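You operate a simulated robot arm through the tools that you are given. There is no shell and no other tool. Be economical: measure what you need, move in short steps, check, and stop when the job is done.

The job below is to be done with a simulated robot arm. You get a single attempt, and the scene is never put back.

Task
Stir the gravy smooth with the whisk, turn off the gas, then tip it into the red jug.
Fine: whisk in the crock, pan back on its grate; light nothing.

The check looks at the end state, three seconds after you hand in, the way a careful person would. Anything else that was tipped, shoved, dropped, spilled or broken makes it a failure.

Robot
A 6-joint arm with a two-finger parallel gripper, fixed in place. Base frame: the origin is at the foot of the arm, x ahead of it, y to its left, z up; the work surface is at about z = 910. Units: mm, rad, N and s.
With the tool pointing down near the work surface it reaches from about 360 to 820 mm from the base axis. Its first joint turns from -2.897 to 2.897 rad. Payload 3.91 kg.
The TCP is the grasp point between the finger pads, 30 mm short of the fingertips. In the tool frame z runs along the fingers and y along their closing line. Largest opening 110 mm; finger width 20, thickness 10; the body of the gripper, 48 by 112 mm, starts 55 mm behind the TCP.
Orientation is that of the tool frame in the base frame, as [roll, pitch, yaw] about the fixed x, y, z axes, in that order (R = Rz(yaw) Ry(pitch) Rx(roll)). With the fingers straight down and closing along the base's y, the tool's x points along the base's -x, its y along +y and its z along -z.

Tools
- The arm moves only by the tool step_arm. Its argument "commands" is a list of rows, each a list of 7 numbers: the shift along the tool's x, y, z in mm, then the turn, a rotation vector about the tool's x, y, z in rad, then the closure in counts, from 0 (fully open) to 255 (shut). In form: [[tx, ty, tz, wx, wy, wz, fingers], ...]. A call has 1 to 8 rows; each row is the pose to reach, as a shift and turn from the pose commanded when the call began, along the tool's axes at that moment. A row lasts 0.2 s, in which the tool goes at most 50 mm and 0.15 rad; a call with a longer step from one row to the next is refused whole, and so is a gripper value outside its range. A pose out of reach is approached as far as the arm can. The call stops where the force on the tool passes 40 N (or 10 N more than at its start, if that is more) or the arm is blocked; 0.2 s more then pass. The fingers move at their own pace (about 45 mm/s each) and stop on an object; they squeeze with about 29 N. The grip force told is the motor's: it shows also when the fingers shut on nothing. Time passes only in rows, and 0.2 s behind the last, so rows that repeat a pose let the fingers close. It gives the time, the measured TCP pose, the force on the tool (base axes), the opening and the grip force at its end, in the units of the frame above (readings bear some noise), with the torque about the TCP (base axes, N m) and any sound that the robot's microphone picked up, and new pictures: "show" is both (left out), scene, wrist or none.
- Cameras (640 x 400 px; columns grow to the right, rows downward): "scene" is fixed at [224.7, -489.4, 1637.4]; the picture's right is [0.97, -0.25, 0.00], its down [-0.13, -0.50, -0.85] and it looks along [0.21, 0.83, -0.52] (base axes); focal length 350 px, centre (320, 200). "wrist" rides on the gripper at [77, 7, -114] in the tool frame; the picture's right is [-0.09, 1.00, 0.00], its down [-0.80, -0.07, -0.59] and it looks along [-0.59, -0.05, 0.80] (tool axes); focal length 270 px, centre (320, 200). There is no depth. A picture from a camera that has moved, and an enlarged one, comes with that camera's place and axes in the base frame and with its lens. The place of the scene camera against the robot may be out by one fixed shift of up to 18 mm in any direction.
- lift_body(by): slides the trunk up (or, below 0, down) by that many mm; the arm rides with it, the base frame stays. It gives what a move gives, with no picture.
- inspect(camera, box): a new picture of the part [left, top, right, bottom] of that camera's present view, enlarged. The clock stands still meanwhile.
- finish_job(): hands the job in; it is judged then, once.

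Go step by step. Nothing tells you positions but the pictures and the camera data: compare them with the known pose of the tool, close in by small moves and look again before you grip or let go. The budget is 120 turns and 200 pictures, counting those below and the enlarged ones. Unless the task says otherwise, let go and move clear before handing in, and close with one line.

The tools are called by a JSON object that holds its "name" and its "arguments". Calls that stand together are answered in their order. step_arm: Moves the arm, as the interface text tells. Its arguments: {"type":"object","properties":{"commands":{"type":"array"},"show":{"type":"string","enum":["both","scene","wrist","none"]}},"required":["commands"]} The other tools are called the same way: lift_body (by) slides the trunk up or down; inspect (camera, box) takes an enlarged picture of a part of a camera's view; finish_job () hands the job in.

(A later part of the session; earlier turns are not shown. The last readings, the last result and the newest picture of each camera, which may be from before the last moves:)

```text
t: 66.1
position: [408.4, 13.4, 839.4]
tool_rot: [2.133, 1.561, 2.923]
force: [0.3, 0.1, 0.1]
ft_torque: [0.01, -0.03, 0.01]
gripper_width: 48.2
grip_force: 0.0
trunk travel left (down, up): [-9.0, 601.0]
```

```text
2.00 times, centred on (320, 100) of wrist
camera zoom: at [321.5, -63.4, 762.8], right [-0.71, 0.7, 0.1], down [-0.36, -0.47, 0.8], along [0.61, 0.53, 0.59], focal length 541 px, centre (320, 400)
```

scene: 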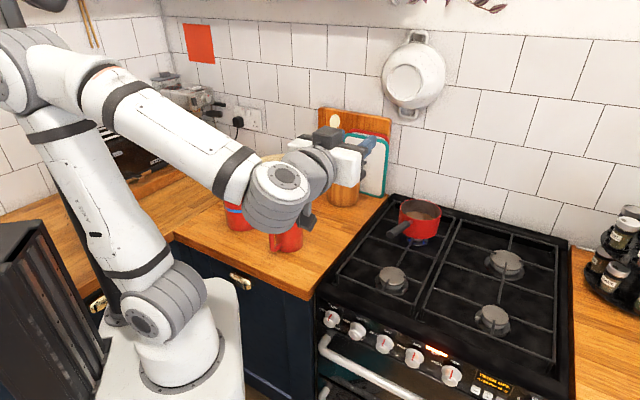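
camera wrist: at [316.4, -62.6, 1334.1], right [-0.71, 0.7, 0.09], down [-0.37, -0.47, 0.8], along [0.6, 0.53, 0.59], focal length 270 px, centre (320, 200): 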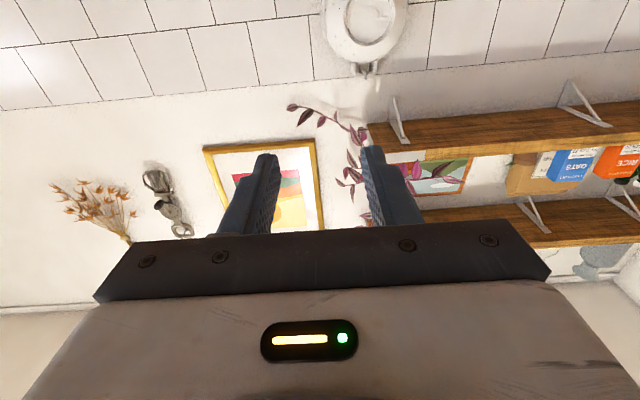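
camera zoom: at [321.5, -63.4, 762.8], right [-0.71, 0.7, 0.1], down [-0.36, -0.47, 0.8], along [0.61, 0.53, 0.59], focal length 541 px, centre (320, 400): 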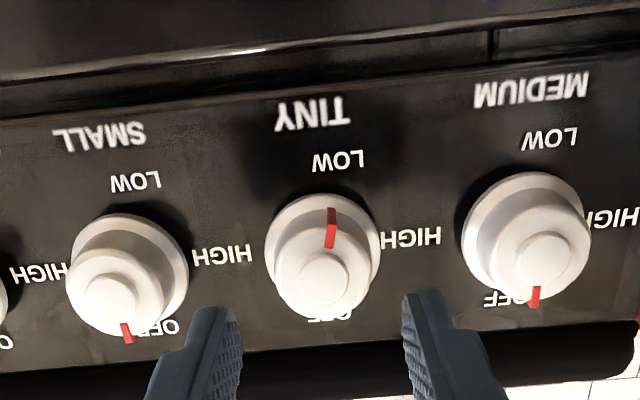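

Aligned laterally; the knob is about 5 mm higher than the TCP. I'll widen to 60 mm and advance.

{"name": "step_arm", "arguments": {"commands": [[-5, 0, 0, 0, 0, 0, 116], [-5, 0, 15, 0, 0, 0, 116], [-5, 0, 30, 0, 0, 0, 116], [-5, 0, 42, 0, 0, 0, 116], [-5, 0, 50, 0, 0, 0, 116], [-5, 0, 50, 0, 0, 0, 116]], "show": "wrist"}}

{"name": "inspect", "arguments": {"camera": "wrist", "box": [200, 50, 440, 240]}}

{"name": "inspect", "arguments": {"camera": "scene", "box": [310, 270, 410, 350]}}

```text
t: 67.5
position: [439.5, 50.5, 849.0]
tool_rot: [2.533, 1.568, -2.963]
force: [-0.3, 0.5, 0.1]
ft_torque: [-0.02, -0.01, -0.01]
gripper_width: 59.8
grip_force: 0.1
trunk travel left (down, up): [-9.0, 601.0]
camera wrist: at [352.9, -25.0, 773.2], right [-0.71, 0.7, 0.09], down [-0.37, -0.47, 0.8], along [0.61, 0.53, 0.59], focal length 270 px, centre (320, 200)
```

wrist: 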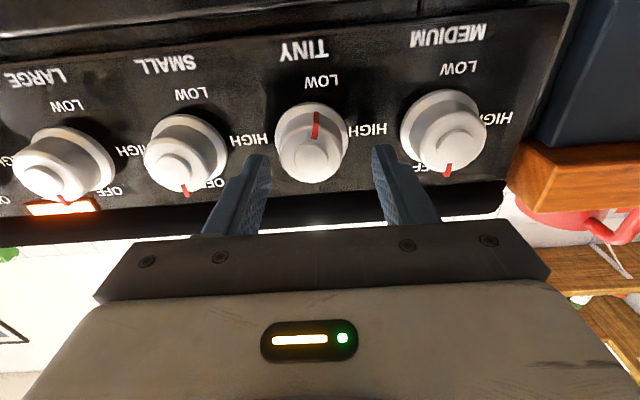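

```text
2.11 times, centred on (320, 145) of wrist
camera zoom: at [352.9, -25.0, 773.2], right [-0.71, 0.7, 0.09], down [-0.37, -0.47, 0.8], along [0.61, 0.53, 0.59], focal length 569 px, centre (320, 316)
```

zoom: 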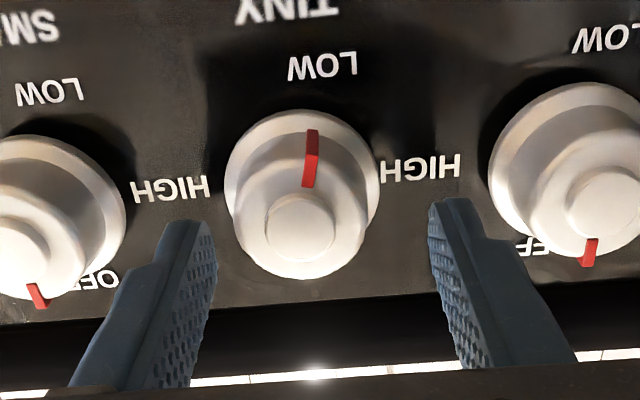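

```text
5.00 times, centred on (360, 310) of scene
camera zoom: at [224.7, -489.4, 1637.4], right [0.97, -0.25, 0.0], down [-0.13, -0.5, -0.85], along [0.21, 0.83, -0.52], focal length 1749 px, centre (120, -350)
```

zoom: 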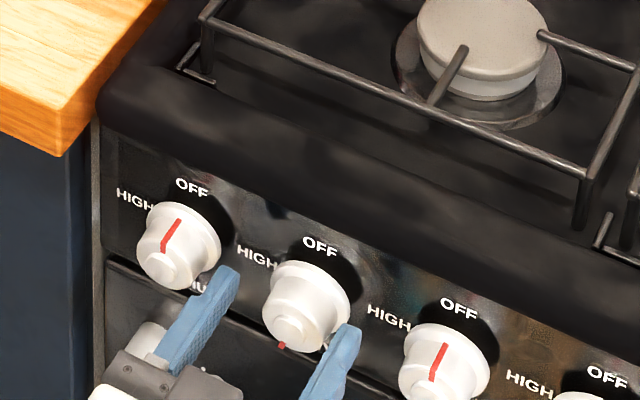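

Small correction: 4 mm right, 6 mm down, then 10 mm further in, and look before closing.

{"name": "step_arm", "arguments": {"commands": [[6, -4, 0, 0, 0, 0, 116], [6, -4, 5, 0, 0, 0, 116], [6, -4, 10, 0, 0, 0, 116], [6, -4, 10, 0, 0, 0, 116]], "show": "none"}}

{"name": "inspect", "arguments": {"camera": "wrist", "box": [200, 50, 440, 240]}}

{"name": "inspect", "arguments": {"camera": "scene", "box": [310, 270, 410, 350]}}

```text
t: 68.5
position: [448.1, 54.1, 843.3]
tool_rot: [1.977, 1.568, 2.767]
force: [-0.1, -0.5, -0.3]
ft_torque: [-0.04, 0.01, -0.02]
gripper_width: 60.0
grip_force: 0.1
trunk travel left (down, up): [-9.0, 601.0]
```

```text
2.11 times, centred on (320, 145) of wrist
camera zoom: at [361.6, -22.3, 766.9], right [-0.71, 0.7, 0.09], down [-0.37, -0.47, 0.8], along [0.61, 0.53, 0.59], focal length 569 px, centre (320, 316)
```

zoom: 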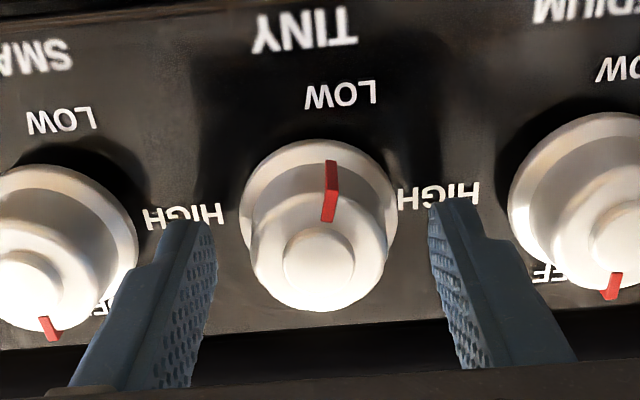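

```text
5.00 times, centred on (360, 310) of scene
camera zoom: at [224.7, -489.4, 1637.4], right [0.97, -0.25, 0.0], down [-0.13, -0.5, -0.85], along [0.21, 0.83, -0.52], focal length 1749 px, centre (120, -350)
```

zoom: 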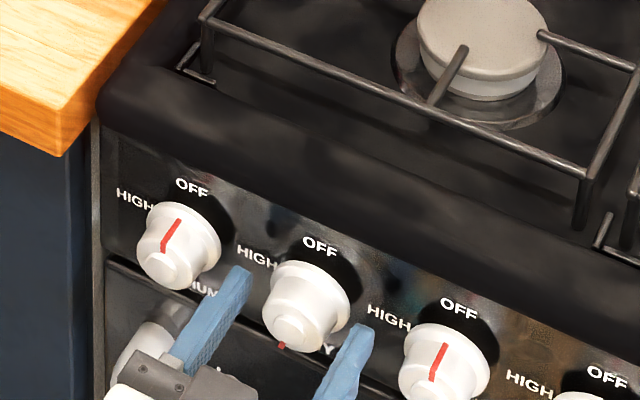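

The knob is centred between the fingers, so I'll close.

{"name": "step_arm", "arguments": {"commands": [[0, 0, 0, 0, 0, 0, 255], [0, 0, 0, 0, 0, 0, 255], [0, 0, 0, 0, 0, 0, 255], [0, 0, 0, 0, 0, 0, 255]], "show": "none"}}

{"name": "inspect", "arguments": {"camera": "wrist", "box": [200, 50, 440, 240]}}

```text
t: 69.5
position: [446.9, 52.7, 843.6]
tool_rot: [1.99, 1.57, 2.779]
force: [1.8, -1.0, 0.8]
ft_torque: [-0.03, -0.01, -0.15]
gripper_width: 36.4
grip_force: 44.4
trunk travel left (down, up): [-9.0, 601.0]
```

```text
2.11 times, centred on (320, 145) of wrist
camera zoom: at [361.7, -22.4, 766.9], right [-0.71, 0.7, 0.09], down [-0.37, -0.47, 0.8], along [0.61, 0.53, 0.59], focal length 569 px, centre (320, 316)
```

zoom: 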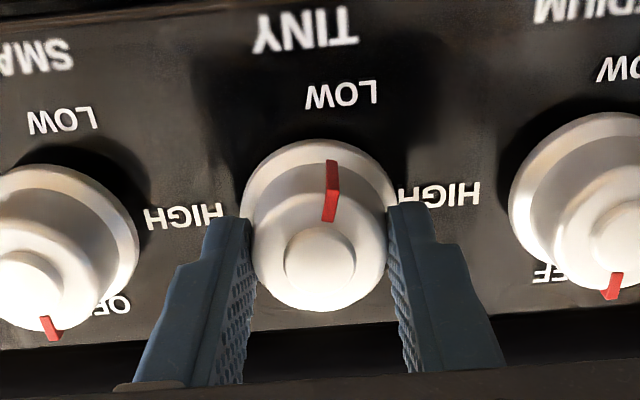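

Firm grip at 36 mm. I'll rotate clockwise, positive about tool z.

{"name": "step_arm", "arguments": {"commands": [[0, 0, 0, 0, 0, 0.12, 255], [0, 0, 0, 0, 0, 0.24, 255], [0, 0, 0, 0, 0, 0.36, 255], [0, 0, 0, 0, 0, 0.48, 255], [0, 0, 0, 0, 0, 0.6, 255], [0, 0, 0, 0, 0, 0.72, 255], [0, 0, 0, 0, 0, 0.84, 255]], "show": "none"}}

{"name": "inspect", "arguments": {"camera": "wrist", "box": [200, 50, 440, 240]}}

{"name": "inspect", "arguments": {"camera": "scene", "box": [310, 270, 410, 350]}}

```text
t: 71.1
position: [447.7, 53.0, 842.4]
tool_rot: [1.575, 0.726, 2.361]
force: [1.0, -3.9, -8.0]
ft_torque: [0.17, -0.27, -0.31]
gripper_width: 36.2
grip_force: 44.8
trunk travel left (down, up): [-9.0, 601.0]
```

```text
2.11 times, centred on (320, 145) of wrist
camera zoom: at [323.3, 15.8, 797.7], right [-0.42, 0.42, 0.8], down [0.04, -0.88, 0.48], along [0.91, 0.23, 0.35], focal length 569 px, centre (320, 316)
```

zoom: 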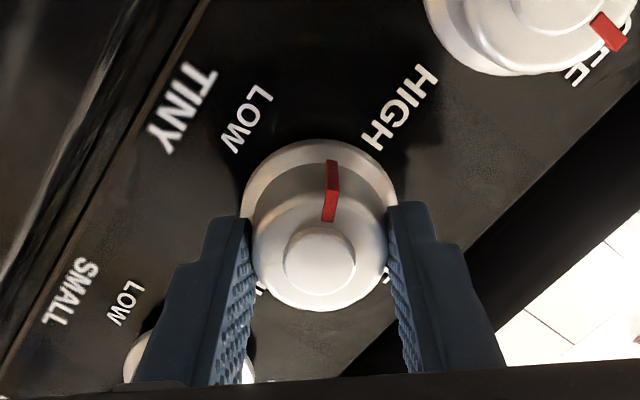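

```text
5.00 times, centred on (360, 310) of scene
camera zoom: at [224.7, -489.4, 1637.4], right [0.97, -0.25, 0.0], down [-0.13, -0.5, -0.85], along [0.21, 0.83, -0.52], focal length 1749 px, centre (120, -350)
```

zoom: 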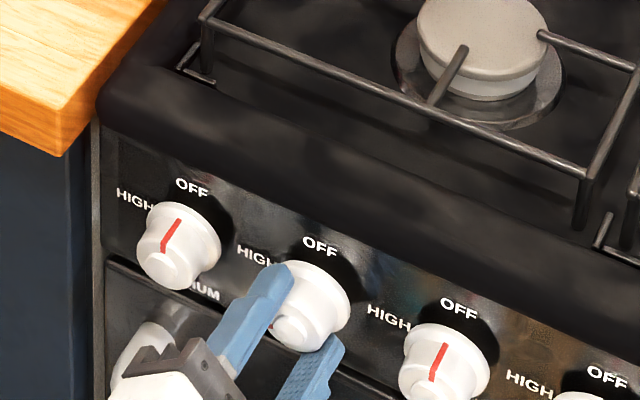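

The knob turns with the hand, moving from LOW toward HIGH then OFF. Continuing.

{"name": "step_arm", "arguments": {"commands": [[0, 0, 0, 0, 0, 0.13, 255], [0, 0, 0, 0, 0, 0.26, 255], [0, 0, 0, 0, 0, 0.39, 255], [0, 0, 0, 0, 0, 0.52, 255], [0, 0, 0, 0, 0, 0.65, 255], [0, 0, 0, 0, 0, 0.78, 255], [0, 0, 0, 0, 0, 0.91, 255], [0, 0, 0, 0, 0, 1.04, 255]], "show": "none"}}

{"name": "inspect", "arguments": {"camera": "wrist", "box": [200, 50, 440, 240]}}

```text
t: 72.9
position: [448.2, 53.3, 842.2]
tool_rot: [1.574, -0.314, 2.357]
force: [7.9, -8.6, -19.1]
ft_torque: [0.0, -0.08, 0.55]
gripper_width: 36.4
grip_force: 45.3
trunk travel left (down, up): [-9.0, 601.0]
```

```text
2.11 times, centred on (320, 145) of wrist
camera zoom: at [317.4, 22.2, 872.9], right [0.28, -0.28, 0.92], down [0.1, -0.94, -0.31], along [0.95, 0.18, -0.24], focal length 569 px, centre (320, 316)
```

zoom: 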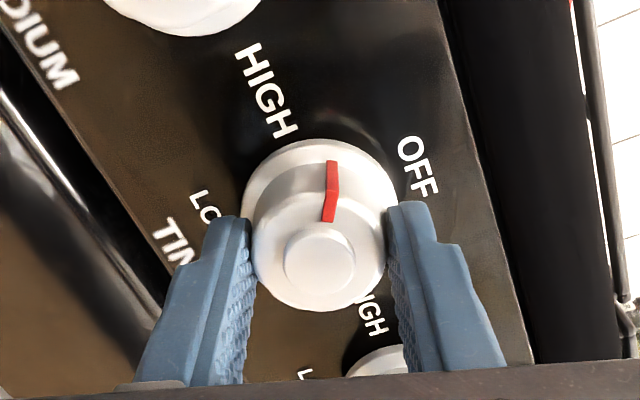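

It's past HIGH, with about 72° left to OFF. I'll continue, easing the slight side load.

{"name": "step_arm", "arguments": {"commands": [[-1, -1, 0, 0, 0, 0.13, 255], [-1.2, -1.2, 0, 0, 0, 0.26, 255], [-1.2, -1.2, 0, 0, 0, 0.39, 255], [-1.2, -1.2, 0, 0, 0, 0.52, 255], [-1.2, -1.2, 0, 0, 0, 0.65, 255], [-1.2, -1.2, 0, 0, 0, 0.78, 255], [-1.2, -1.2, 0, 0, 0, 0.91, 255], [-1.2, -1.2, 0, 0, 0, 1.04, 255]], "show": "none"}}

{"name": "inspect", "arguments": {"camera": "wrist", "box": [200, 50, 440, 240]}}

{"name": "inspect", "arguments": {"camera": "scene", "box": [370, 180, 470, 250]}}

```text
t: 74.7
position: [448.2, 53.8, 841.4]
tool_rot: [1.589, -1.351, 2.342]
force: [-7.7, 5.1, -24.5]
ft_torque: [-0.79, -0.15, 0.07]
gripper_width: 36.1
grip_force: 44.9
trunk travel left (down, up): [-9.0, 601.0]
```

```text
2.11 times, centred on (320, 145) of wrist
camera zoom: at [360.4, -20.0, 918.7], right [0.7, -0.7, 0.13], down [-0.35, -0.5, -0.8], along [0.62, 0.52, -0.59], focal length 569 px, centre (320, 316)
```

zoom: 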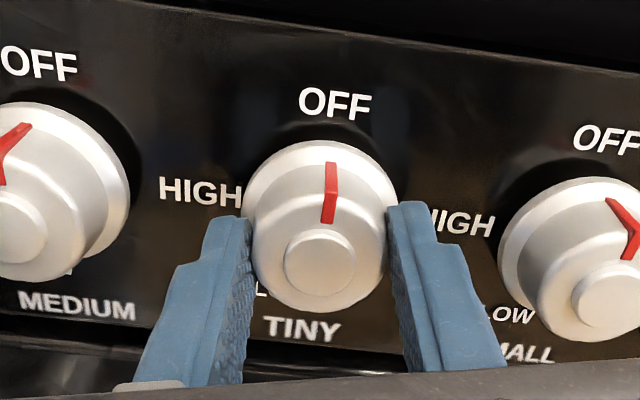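

```text
5.71 times, centred on (420, 215) of scene
camera zoom: at [224.7, -489.4, 1637.4], right [0.97, -0.25, 0.0], down [-0.13, -0.5, -0.85], along [0.21, 0.83, -0.52], focal length 1999 px, centre (-251, 114)
```

zoom: 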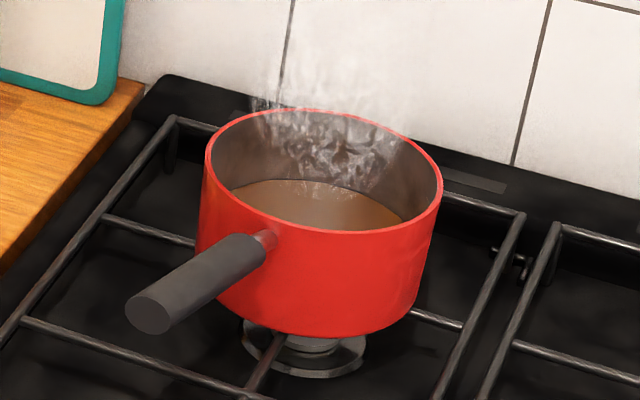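

The flame is out. I'll finish the last few degrees to OFF.

{"name": "step_arm", "arguments": {"commands": [[-1, 0, 0, 0, 0, 0.1, 255], [-1, 0, 0, 0, 0, 0.21, 255], [-1, 0, 0, 0, 0, 0.21, 255]], "show": "none"}}

{"name": "inspect", "arguments": {"camera": "wrist", "box": [160, 0, 480, 240]}}

```text
t: 75.5
position: [447.0, 53.0, 843.2]
tool_rot: [1.349, -1.559, 2.582]
force: [-6.1, 9.0, 1.5]
ft_torque: [-0.26, -0.63, -0.08]
gripper_width: 37.3
grip_force: 45.0
trunk travel left (down, up): [-9.0, 601.0]
```

```text
1.67 times, centred on (320, 120) of wrist
camera zoom: at [370.8, -31.7, 920.8], right [0.71, -0.7, -0.08], down [-0.46, -0.38, -0.8], along [0.54, 0.6, -0.59], focal length 450 px, centre (320, 333)
```

zoom: 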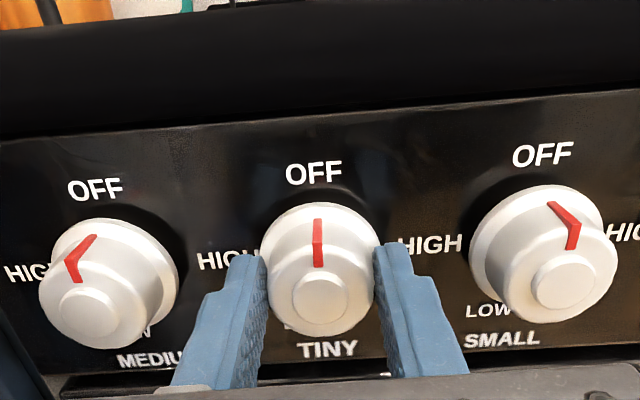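

The TINY knob is at OFF. I'll release and back straight off.

{"name": "step_arm", "arguments": {"commands": [[0, 0, 0, 0, 0, 0, 116], [0, 0, 0, 0, 0, 0, 116], [0, 0, 0, 0, 0, 0, 116], [0, 0, -20, 0, 0, 0, 116], [0, 0, -45, 0, 0, 0, 116], [0, 0, -60, 0, 0, 0, 116], [0, 0, -60, 0, 0, 0, 116]], "show": "wrist"}}

{"name": "inspect", "arguments": {"camera": "scene", "box": [310, 290, 530, 400]}}

```text
t: 77.1
position: [406.8, 9.0, 841.5]
tool_rot: [1.714, -1.563, 2.221]
force: [-0.5, 0.7, 0.0]
ft_torque: [0.01, -0.04, -0.01]
gripper_width: 60.2
grip_force: 0.1
trunk travel left (down, up): [-9.0, 601.0]
camera wrist: at [330.2, -75.5, 918.3], right [0.71, -0.7, -0.08], down [-0.47, -0.38, -0.8], along [0.53, 0.6, -0.59], focal length 270 px, centre (320, 200)
```

wrist: 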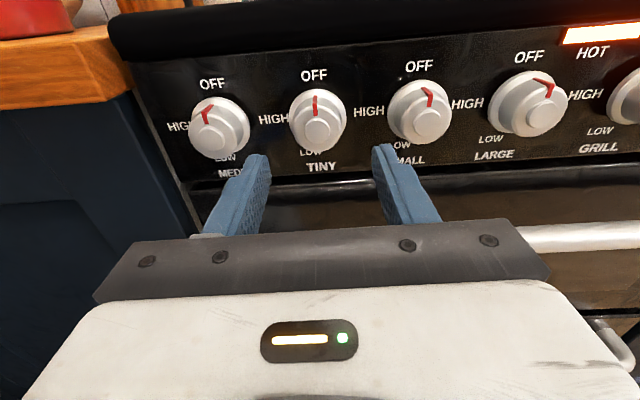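

```text
2.91 times, centred on (420, 345) of scene
camera zoom: at [224.7, -489.4, 1637.4], right [0.97, -0.25, 0.0], down [-0.13, -0.5, -0.85], along [0.21, 0.83, -0.52], focal length 1018 px, centre (29, -222)
```

zoom: 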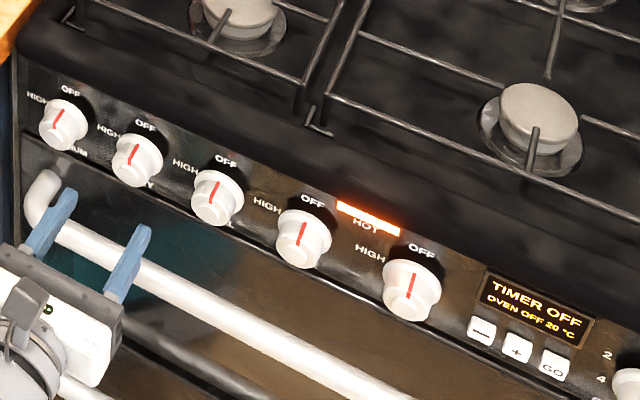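

All knobs read OFF and the flame is out. Next is the pan: I'll keep the hand horizontal with the camera on top, raise the trunk 300 mm, and view the pan handle end-on.

{"name": "lift_body", "arguments": {"by": 300}}

{"name": "inspect", "arguments": {"camera": "wrist", "box": [0, 0, 640, 400]}}

{"name": "inspect", "arguments": {"camera": "scene", "box": [0, 0, 640, 400]}}

```text
t: 80.1
position: [404.9, 9.5, 1141.3]
tool_rot: [1.674, -1.561, 2.254]
force: [0.2, -0.8, -0.7]
ft_torque: [0.0, 0.01, -0.02]
gripper_width: 60.1
grip_force: 0.1
trunk travel left (down, up): [-309.0, 301.0]
```

```text
1.00 times, centred on (320, 200) of wrist (not enlarged: the box is as wide or as high as the picture)
camera zoom: at [329.8, -75.2, 1218.6], right [0.71, -0.7, -0.08], down [-0.46, -0.38, -0.8], along [0.53, 0.6, -0.59], focal length 270 px, centre (320, 200)
```

zoom: 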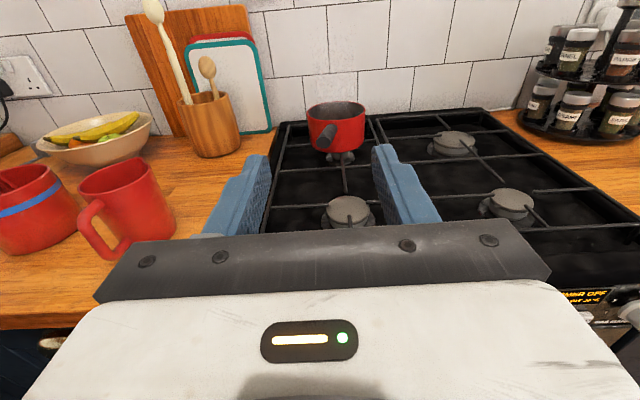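

```text
1.00 times, centred on (320, 200) of scene (not enlarged: the box is as wide or as high as the picture)
camera zoom: at [224.7, -489.4, 1637.4], right [0.97, -0.25, 0.0], down [-0.13, -0.5, -0.85], along [0.21, 0.83, -0.52], focal length 350 px, centre (320, 200)
```

zoom: 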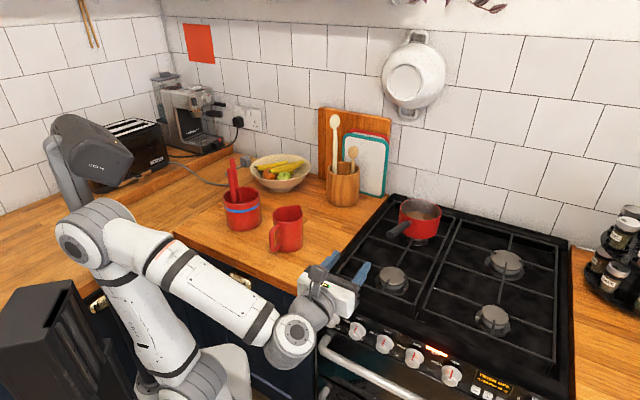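

{"name": "inspect", "arguments": {"camera": "wrist", "box": [260, 80, 420, 180]}}

{"name": "inspect", "arguments": {"camera": "wrist", "box": [60, 100, 260, 280]}}

```text
4.00 times, centred on (340, 130) of wrist
camera zoom: at [329.8, -75.2, 1218.6], right [0.71, -0.7, -0.08], down [-0.46, -0.38, -0.8], along [0.53, 0.6, -0.59], focal length 1081 px, centre (240, 480)
```

zoom: 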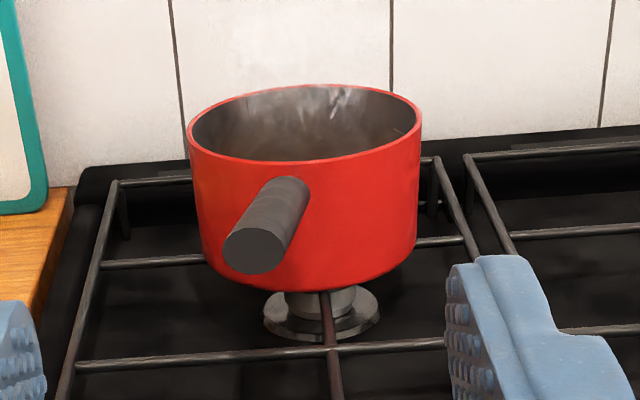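

```text
2.22 times, centred on (160, 190) of wrist
camera zoom: at [329.8, -75.2, 1218.6], right [0.71, -0.7, -0.08], down [-0.46, -0.38, -0.8], along [0.53, 0.6, -0.59], focal length 601 px, centre (676, 222)
```

zoom: 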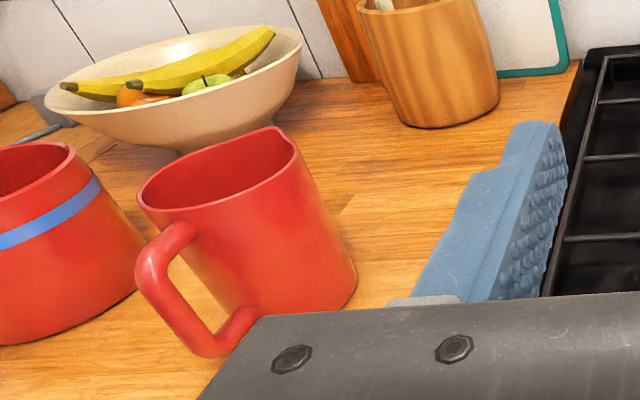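

Triangulating, the handle runs from about (582, 190, 1052) at its tip to (680, 260, ~1022) near the pan, azimuth ~38°, sloping down toward the pan. I'll approach it pitched down about 0.65 rad from behind.

{"name": "step_arm", "arguments": {"commands": [[-6, 0, 33, -0.015, -0.08, 0.005, 116], [-12, 0, 66, -0.03, -0.16, 0.01, 116], [-18, 0, 99, -0.045, -0.245, 0.015, 116], [-24, 0, 132, -0.06, -0.325, 0.02, 116], [-30, 0, 165, -0.076, -0.41, 0.025, 116], [-36, 0, 198, -0.09, -0.49, 0.03, 116], [-41, 0, 230, -0.105, -0.57, 0.035, 116], [-46, 0, 259, -0.1206, -0.649, 0.0407, 116]], "show": "wrist"}}

{"name": "inspect", "arguments": {"camera": "scene", "box": [350, 160, 470, 260]}}

```text
t: 81.9
position: [590.3, 193.5, 1095.0]
tool_rot: [3.124, -0.921, 0.676]
force: [0.4, -0.5, 0.2]
ft_torque: [0.0, 0.0, 0.02]
gripper_width: 60.1
grip_force: 0.0
trunk travel left (down, up): [-309.0, 301.0]
camera wrist: at [558.5, 162.0, 1226.0], right [0.57, -0.82, -0.06], down [-0.8, -0.54, -0.28], along [0.2, 0.21, -0.96], focal length 270 px, centre (320, 200)
```

wrist: 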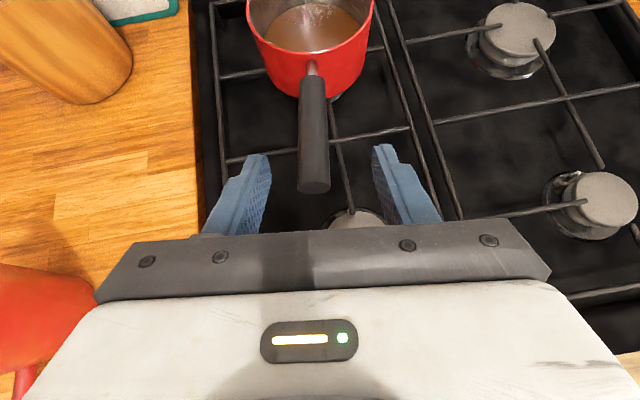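

```text
4.00 times, centred on (410, 210) of scene
camera zoom: at [224.7, -489.4, 1637.4], right [0.97, -0.25, 0.0], down [-0.13, -0.5, -0.85], along [0.21, 0.83, -0.52], focal length 1399 px, centre (-40, 160)
```

zoom: 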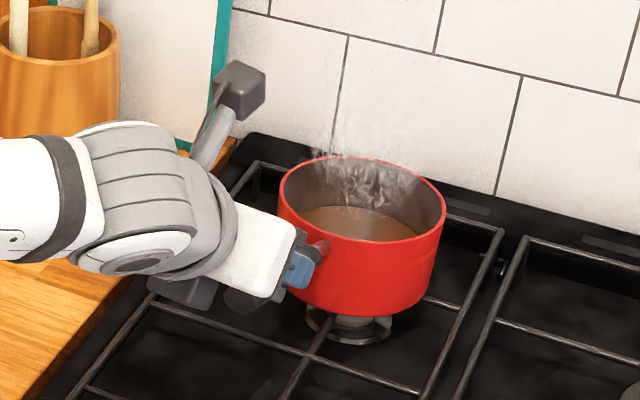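

The fingers straddle the handle line well. From two wrist views the handle tip is at (602, 212, 1039) and the root at (699, 281, 1016). I'll advance partway with a small yaw correction.

{"name": "step_arm", "arguments": {"commands": [[-3, -1, 20, -0.02, 0, 0.015, 116], [-5, -2, 40, -0.04, 0, 0.03, 116], [-7, -3, 60, -0.04, 0, 0.03, 116], [-7, -3, 60, -0.04, 0, 0.03, 116]], "show": "wrist"}}

{"name": "inspect", "arguments": {"camera": "wrist", "box": [200, 40, 440, 240]}}

{"name": "inspect", "arguments": {"camera": "scene", "box": [350, 160, 470, 260]}}

```text
t: 82.9
position: [621.5, 220.6, 1053.6]
tool_rot: [3.125, -0.923, 0.625]
force: [0.3, -0.9, -0.2]
ft_torque: [-0.03, 0.03, 0.0]
gripper_width: 60.0
grip_force: 0.0
trunk travel left (down, up): [-309.0, 301.0]
camera wrist: at [589.0, 190.8, 1183.8], right [0.53, -0.85, -0.06], down [-0.82, -0.5, -0.28], along [0.21, 0.2, -0.96], focal length 270 px, centre (320, 200)
```

wrist: 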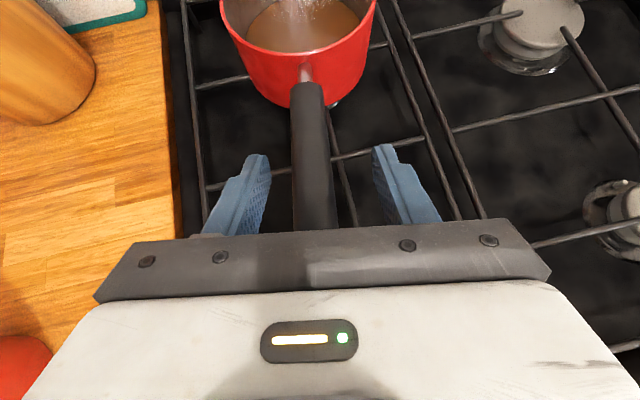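

```text
2.00 times, centred on (320, 140) of wrist
camera zoom: at [589.0, 190.8, 1183.8], right [0.53, -0.85, -0.06], down [-0.82, -0.5, -0.28], along [0.21, 0.2, -0.96], focal length 541 px, centre (320, 320)
```

zoom: 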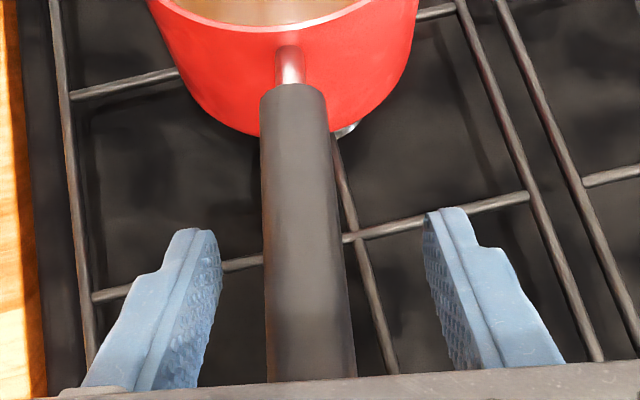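

```text
4.00 times, centred on (410, 210) of scene
camera zoom: at [224.7, -489.4, 1637.4], right [0.97, -0.25, 0.0], down [-0.13, -0.5, -0.85], along [0.21, 0.83, -0.52], focal length 1399 px, centre (-40, 160)
```

zoom: 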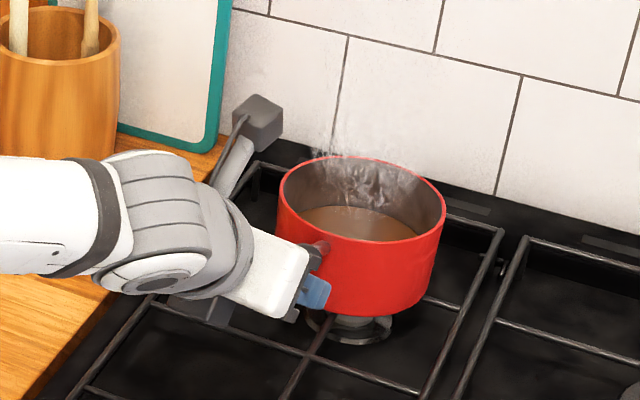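

Handle az ≈37°, 5 mm left of centre. I'll advance the last 40 mm with that correction.

{"name": "step_arm", "arguments": {"commands": [[0, -5, 10, 0.01, 0, -0.01, 116], [0, -5, 22, 0.015, 0, -0.015, 116], [0, -5.2, 33, 0.015, 0, -0.015, 116], [0, -5.2, 40, 0.015, 0, -0.015, 116], [0, -5.2, 40, 0.015, 0, -0.015, 116]], "show": "none"}}

{"name": "inspect", "arguments": {"camera": "wrist", "box": [200, 40, 440, 240]}}

{"name": "inspect", "arguments": {"camera": "scene", "box": [350, 160, 470, 260]}}

```text
t: 84.1
position: [645.0, 245.5, 1027.8]
tool_rot: [3.12, -0.921, 0.651]
force: [0.6, -0.2, 0.5]
ft_torque: [-0.02, 0.02, 0.01]
gripper_width: 60.0
grip_force: 0.1
trunk travel left (down, up): [-309.0, 301.0]
```

```text
2.00 times, centred on (320, 140) of wrist
camera zoom: at [612.0, 213.9, 1159.1], right [0.55, -0.83, -0.06], down [-0.81, -0.51, -0.28], along [0.2, 0.2, -0.96], focal length 541 px, centre (320, 320)
```

zoom: 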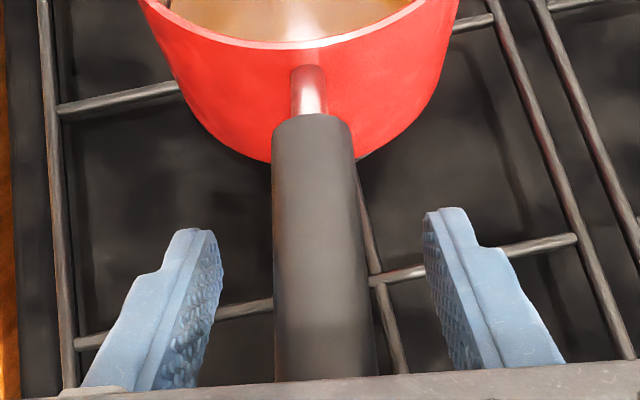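

```text
4.00 times, centred on (410, 210) of scene
camera zoom: at [224.7, -489.4, 1637.4], right [0.97, -0.25, 0.0], down [-0.13, -0.5, -0.85], along [0.21, 0.83, -0.52], focal length 1399 px, centre (-40, 160)
```

zoom: 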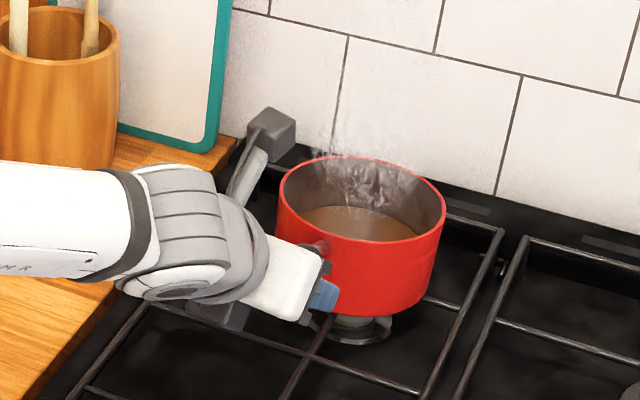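

The handle is centred at the right depth, so I'll close.

{"name": "step_arm", "arguments": {"commands": [[0, 0, 3, 0, 0, 0, 255], [0, 0, 3, 0, 0, 0, 255], [0, 0, 3, 0, 0, 0, 255], [0, 0, 3, 0, 0, 0, 255], [0, 0, 3, 0, 0, 0, 255]], "show": "none"}}

{"name": "inspect", "arguments": {"camera": "wrist", "box": [200, 40, 440, 240]}}

```text
t: 85.3
position: [646.3, 245.2, 1025.7]
tool_rot: [3.122, -0.922, 0.651]
force: [-1.3, 1.5, 0.1]
ft_torque: [0.41, 0.16, 0.3]
gripper_width: 24.2
grip_force: 28.5
trunk travel left (down, up): [-309.0, 301.0]
```

```text
2.00 times, centred on (320, 140) of wrist
camera zoom: at [613.3, 215.6, 1157.3], right [0.55, -0.83, -0.06], down [-0.81, -0.51, -0.28], along [0.2, 0.2, -0.96], focal length 541 px, centre (320, 320)
```

zoom: 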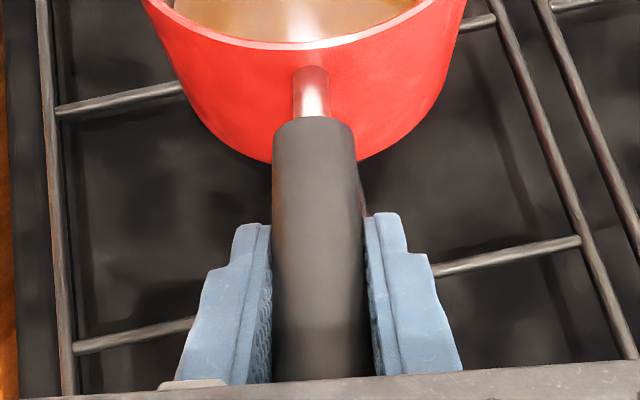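

Gripped at 24 mm. I'll do a small 8 mm test lift to check droop and weight.

{"name": "step_arm", "arguments": {"commands": [[2.4, 0, -1.8, 0, 0, 0, 255], [4.8, 0, -3.6, 0, 0, 0, 255], [6.4, 0, -4.8, 0, 0, 0, 255], [6.4, 0, -4.8, 0, 0, 0, 255]], "show": "wrist"}}

{"name": "inspect", "arguments": {"camera": "scene", "box": [350, 160, 470, 260]}}

{"name": "inspect", "arguments": {"camera": "wrist", "box": [200, 40, 440, 240]}}

```text
t: 86.3
position: [646.2, 246.4, 1034.7]
tool_rot: [3.122, -0.92, 0.65]
force: [-0.4, 0.3, -4.3]
ft_torque: [-0.39, 0.49, -0.01]
gripper_width: 23.9
grip_force: 29.1
trunk travel left (down, up): [-309.0, 301.0]
camera wrist: at [614.2, 216.0, 1165.3], right [0.55, -0.83, -0.06], down [-0.81, -0.51, -0.28], along [0.2, 0.2, -0.96], focal length 270 px, centre (320, 200)
```

wrist: 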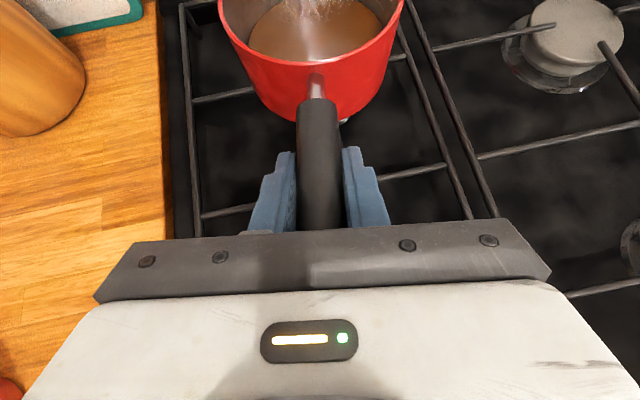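

```text
4.00 times, centred on (410, 210) of scene
camera zoom: at [224.7, -489.4, 1637.4], right [0.97, -0.25, 0.0], down [-0.13, -0.5, -0.85], along [0.21, 0.83, -0.52], focal length 1399 px, centre (-40, 160)
```

zoom: 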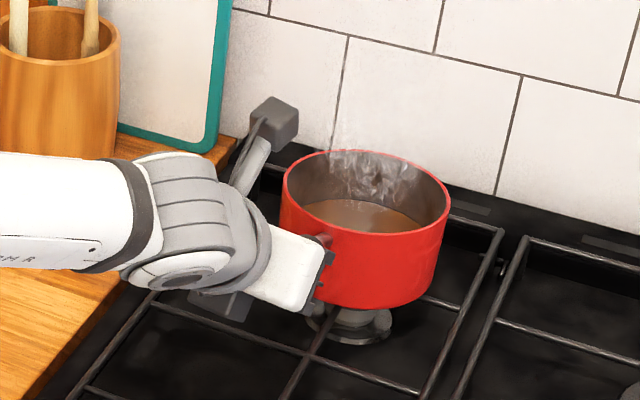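

```text
2.00 times, centred on (320, 140) of wrist
camera zoom: at [614.2, 216.0, 1165.3], right [0.55, -0.83, -0.06], down [-0.81, -0.51, -0.28], along [0.2, 0.2, -0.96], focal length 541 px, centre (320, 320)
```

zoom: 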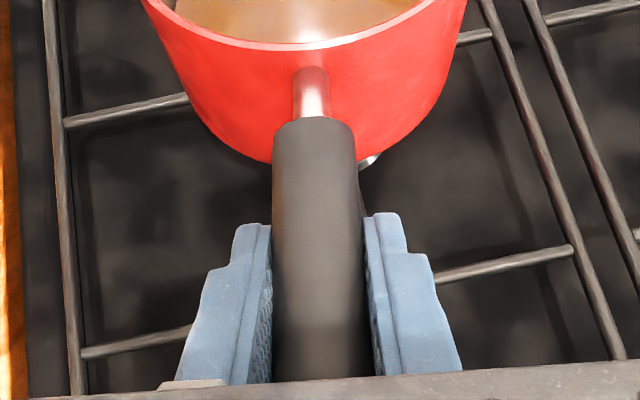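

The pan lifts clean: about 4.3 N, no droop. I'll raise it to z≈1148, above jug-rim height, staying level.

{"name": "step_arm", "arguments": {"commands": [[8, 0, -6, 0, 0, 0, 255], [22, 0, -16.7, 0, 0, 0, 255], [38, 0, -28.8, 0, 0, 0, 255], [54, 0, -41, 0, 0, 0, 255], [70, 0, -53, 0, 0, 0, 255], [84, 0, -63.7, 0, 0, 0, 255], [91, 0, -69, 0, 0, 0, 255], [91, 0, -69, 0, 0, 0, 255]], "show": "wrist"}}

```text
t: 88.1
position: [646.1, 248.5, 1148.2]
tool_rot: [3.121, -0.92, 0.65]
force: [0.3, 1.2, -5.1]
ft_torque: [-0.37, 0.51, -0.04]
gripper_width: 23.7
grip_force: 28.9
trunk travel left (down, up): [-309.0, 301.0]
camera wrist: at [614.0, 218.4, 1279.6], right [0.55, -0.83, -0.06], down [-0.81, -0.51, -0.28], along [0.2, 0.2, -0.96], focal length 270 px, centre (320, 200)
```

wrist: 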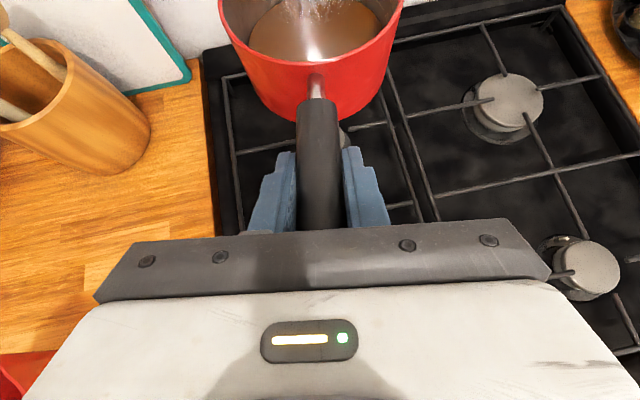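

Stable and level. Now I'll carry it toward the jug while yawing the hand, first half.

{"name": "step_arm", "arguments": {"commands": [[-2, -5, -3, 0.03, 0, -0.022, 255], [-7, -14, -9, 0.085, 0, -0.065, 255], [-13, -25, -17, 0.16, 0, -0.121, 255], [-19, -37, -25, 0.235, 0, -0.178, 255], [-25, -49, -33, 0.315, 0, -0.239, 255], [-31, -61, -41, 0.39, 0, -0.296, 255], [-36, -70, -47, 0.45, 0, -0.342, 255], [-37.5, -73.5, -49.5, 0.47, 0, -0.357, 255]]}}

```text
t: 89.9
position: [551.2, 270.5, 1148.5]
tool_rot: [3.125, -0.914, 1.239]
force: [0.2, 0.1, -4.4]
ft_torque: [-0.59, 0.23, 0.01]
gripper_width: 23.9
grip_force: 29.3
trunk travel left (down, up): [-309.0, 301.0]
camera wrist: at [542.9, 227.9, 1280.0], right [0.92, -0.39, -0.06], down [-0.39, -0.88, -0.27], along [0.05, 0.27, -0.96], focal length 270 px, centre (320, 200)
```

scene: 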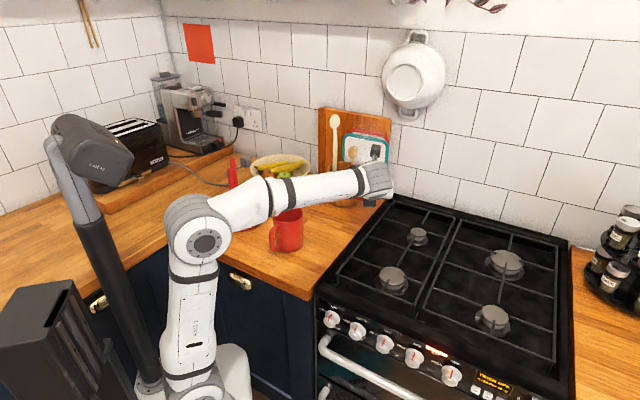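
wrist: 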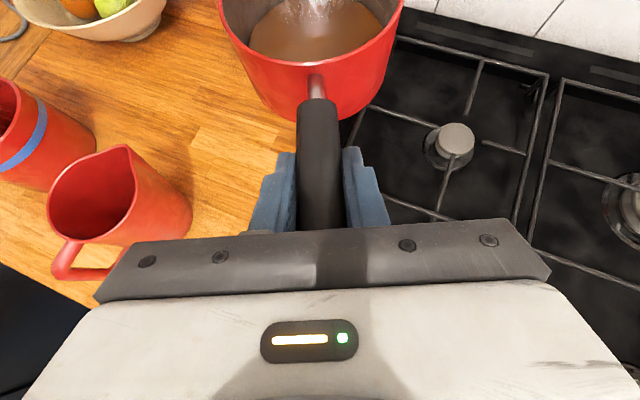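

The jug centre is refined to (343, 399), rim z≈1030, spout toward (390, 432). Carrying the second half to the pouring start.

{"name": "step_arm", "arguments": {"commands": [[-0.5, -6, -0.7, 0.03, 0, -0.023, 255], [-1.5, -17, -2, 0.085, 0, -0.065, 255], [-3, -31, -3.5, 0.16, 0, -0.123, 255], [-4, -46, -5, 0.235, 0, -0.181, 255], [-5.4, -61, -7, 0.315, 0, -0.243, 255], [-6.8, -76, -8.6, 0.39, 0, -0.3, 255], [-7.7, -88, -10, 0.45, 0, -0.347, 255], [-8.1, -93.1, -10.5, 0.47, 0, -0.362, 255]]}}

```text
t: 91.7
position: [460.7, 289.7, 1146.2]
tool_rot: [3.129, -0.907, 1.832]
force: [-0.2, 0.1, -5.1]
ft_torque: [-0.61, -0.16, -0.02]
gripper_width: 23.6
grip_force: 28.8
trunk travel left (down, up): [-309.0, 301.0]
camera wrist: at [476.7, 249.1, 1278.5], right [0.98, 0.19, -0.06], down [0.17, -0.95, -0.27], along [-0.11, 0.25, -0.96], focal length 270 px, centre (320, 200)
```

scene: 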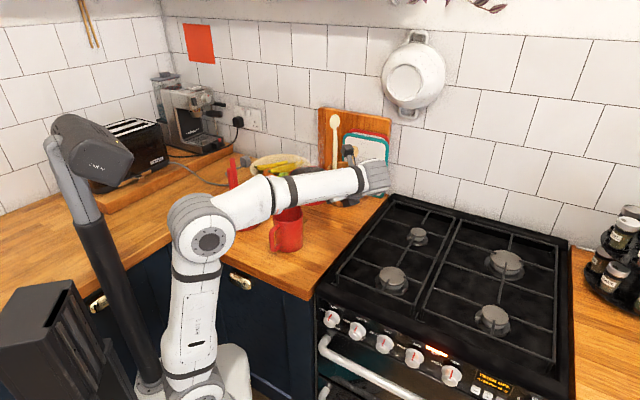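
wrist: 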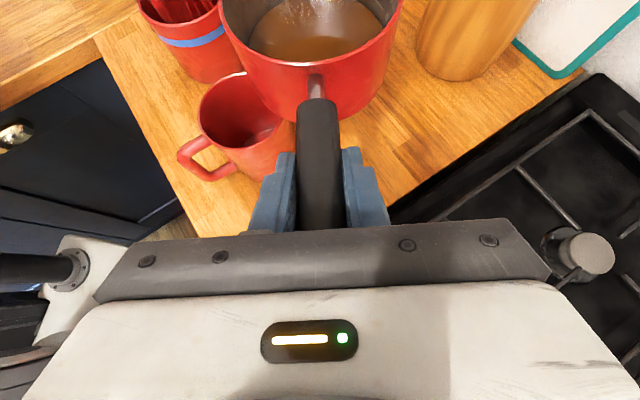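

The pan is beside the jug with its pouring edge above the opening. I'll start rolling about the handle axis toward the jug, 26° first.

{"name": "step_arm", "arguments": {"commands": [[0, 0, 0, -0.041, 0, -0.08, 255], [0, 0, 0, -0.087, 0, -0.17, 255], [0, 0, 0, -0.128, 0, -0.249, 255], [0, 0, 0, -0.169, 0, -0.329, 255], [0, 0, 0, -0.205, 0, -0.4, 255], [0, 0, 0, -0.205, 0, -0.4, 255]]}}

{"name": "inspect", "arguments": {"camera": "scene", "box": [220, 150, 380, 260]}}

```text
t: 93.1
position: [461.1, 287.2, 1147.4]
tool_rot: [2.49, -0.773, 2.4]
force: [-0.2, 0.1, -5.7]
ft_torque: [-0.6, -0.11, -0.03]
gripper_width: 23.7
grip_force: 29.1
trunk travel left (down, up): [-309.0, 301.0]
camera wrist: at [426.2, 234.1, 1269.6], right [0.89, 0.25, 0.37], down [0.36, -0.9, -0.25], along [0.27, 0.36, -0.89], focal length 270 px, centre (320, 200)
```

scene: 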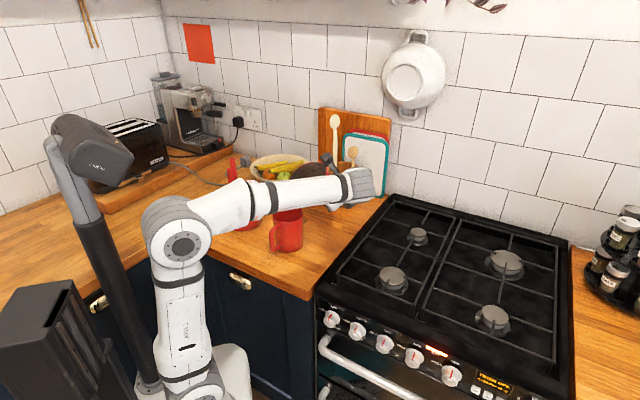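
wrist: 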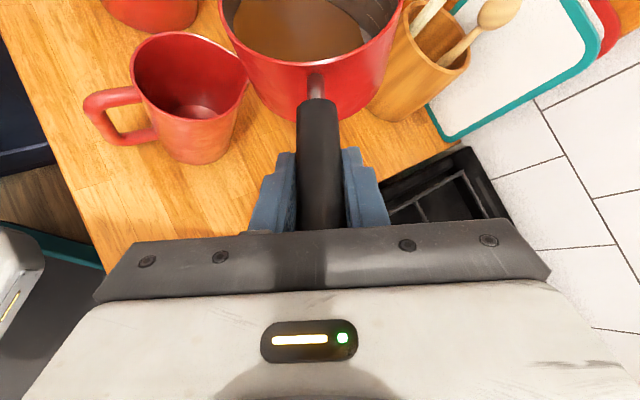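

```text
3.64 times, centred on (300, 205) of scene
camera zoom: at [224.7, -489.4, 1637.4], right [0.97, -0.25, 0.0], down [-0.13, -0.5, -0.85], along [0.21, 0.83, -0.52], focal length 1272 px, centre (393, 182)
```

zoom: 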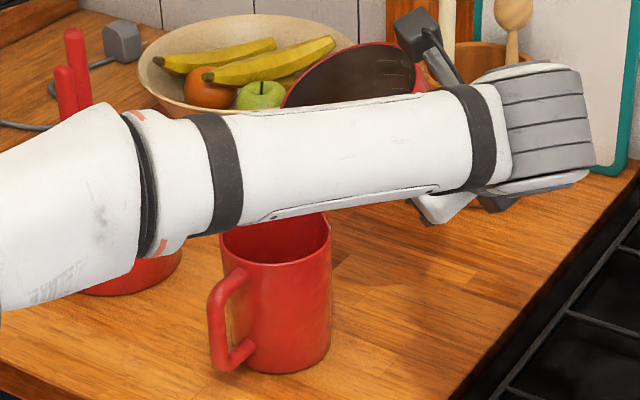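

Tracking is good: the lip is at about (358, 402), jug centre (344, 399). Continuing the roll to 45° slowly.

{"name": "step_arm", "arguments": {"commands": [[0.3, -0.7, 0, -0.026, 0, -0.05, 255], [0.6, -1.5, -0.3, -0.051, 0, -0.1, 255], [0.9, -2.2, -0.5, -0.077, 0, -0.15, 255], [1.2, -3, -0.6, -0.102, 0, -0.2, 255], [1.6, -3.7, -0.8, -0.128, 0, -0.25, 255], [1.9, -4.5, -1, -0.153, 0, -0.298, 255], [1.9, -4.5, -1, -0.153, 0, -0.298, 255]]}}

{"name": "inspect", "arguments": {"camera": "scene", "box": [220, 150, 380, 260]}}

{"name": "inspect", "arguments": {"camera": "wrist", "box": [80, 0, 400, 200]}}

```text
t: 94.7
position: [455.7, 288.8, 1147.7]
tool_rot: [2.173, -0.557, 2.658]
force: [-0.5, -0.5, -4.7]
ft_torque: [-0.63, -0.05, -0.02]
gripper_width: 24.1
grip_force: 29.0
trunk travel left (down, up): [-309.0, 301.0]
camera wrist: at [389.0, 221.9, 1248.0], right [0.71, 0.26, 0.65], down [0.49, -0.85, -0.19], along [0.51, 0.45, -0.74], focal length 270 px, centre (320, 200)
```

scene: 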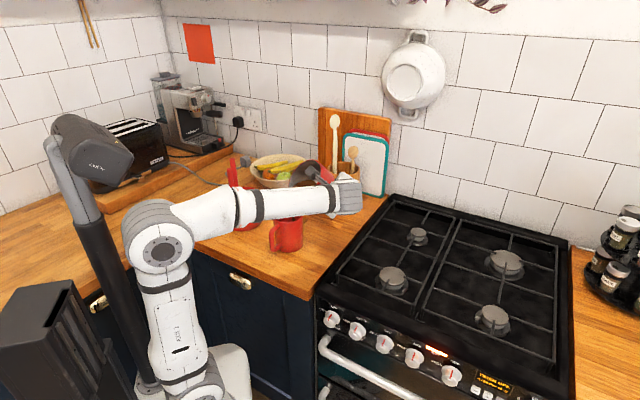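
wrist: 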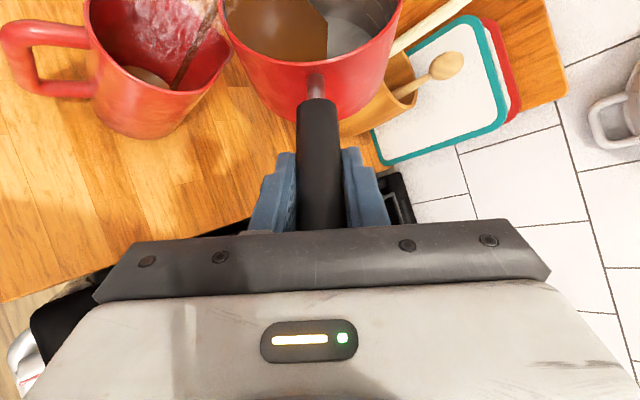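

```text
3.64 times, centred on (300, 205) of scene
camera zoom: at [224.7, -489.4, 1637.4], right [0.97, -0.25, 0.0], down [-0.13, -0.5, -0.85], along [0.21, 0.83, -0.52], focal length 1272 px, centre (393, 182)
```

zoom: 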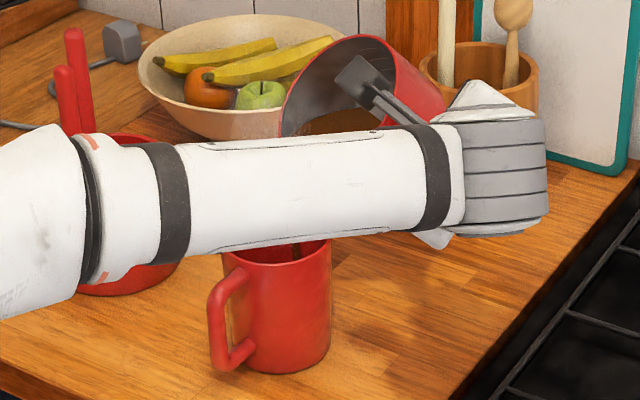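

```text
2.00 times, centred on (240, 100) of wrist
camera zoom: at [389.0, 221.9, 1248.0], right [0.71, 0.26, 0.65], down [0.49, -0.85, -0.19], along [0.51, 0.45, -0.74], focal length 541 px, centre (480, 400)
```

zoom: 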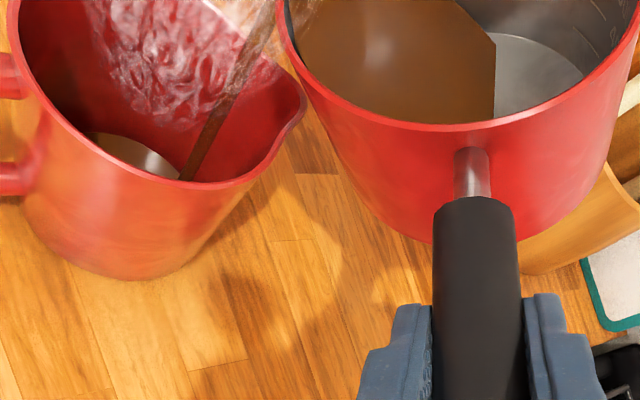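

The gravy is streaming cleanly into the jug. I'll continue to about 65° with the lip tracked over the jug.

{"name": "step_arm", "arguments": {"commands": [[1, -1.1, -0.5, -0.025, 0, -0.05, 255], [2.2, -2.5, -1.2, -0.051, 0, -0.1, 255], [3.6, -4, -1.9, -0.08, 0, -0.155, 255], [5, -5.6, -2.6, -0.107, 0, -0.208, 255], [6.6, -7.4, -3.4, -0.133, 0, -0.26, 255], [8.2, -9.2, -4.2, -0.16, 0, -0.3115, 255], [8.2, -9.2, -4.2, -0.16, 0, -0.3115, 255], [8.2, -9.2, -4.2, -0.16, 0, -0.3115, 255]], "show": "wrist"}}

{"name": "inspect", "arguments": {"camera": "scene", "box": [220, 150, 380, 260]}}

```text
t: 96.5
position: [443.9, 284.8, 1146.2]
tool_rot: [1.945, -0.282, 2.818]
force: [0.3, -0.2, -4.4]
ft_torque: [-0.7, -0.01, 0.01]
gripper_width: 23.8
grip_force: 28.2
trunk travel left (down, up): [-309.0, 301.0]
camera wrist: at [352.8, 205.6, 1214.7], right [0.44, 0.24, 0.87], down [0.59, -0.81, -0.08], along [0.68, 0.54, -0.49], focal length 270 px, centre (320, 200)
```

wrist: 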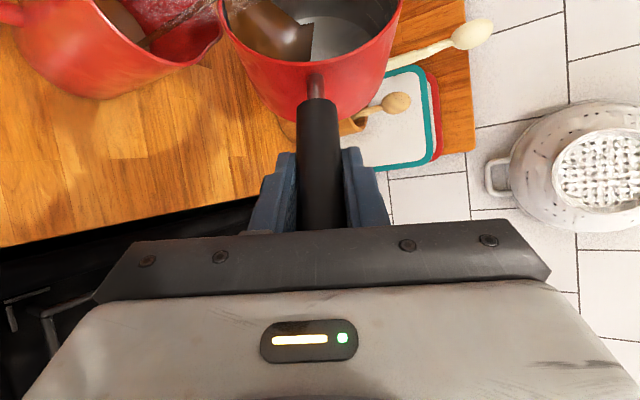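

```text
3.64 times, centred on (300, 205) of scene
camera zoom: at [224.7, -489.4, 1637.4], right [0.97, -0.25, 0.0], down [-0.13, -0.5, -0.85], along [0.21, 0.83, -0.52], focal length 1272 px, centre (393, 182)
```

zoom: 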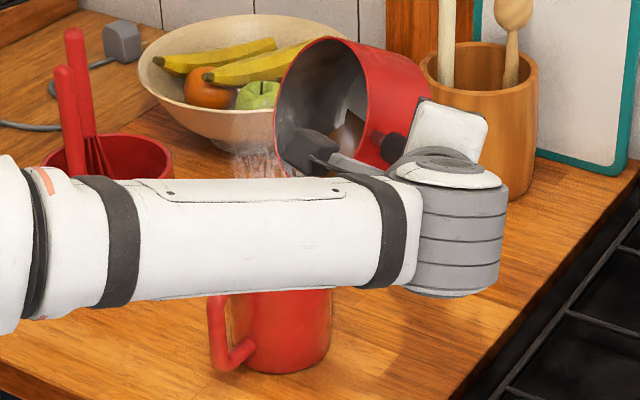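

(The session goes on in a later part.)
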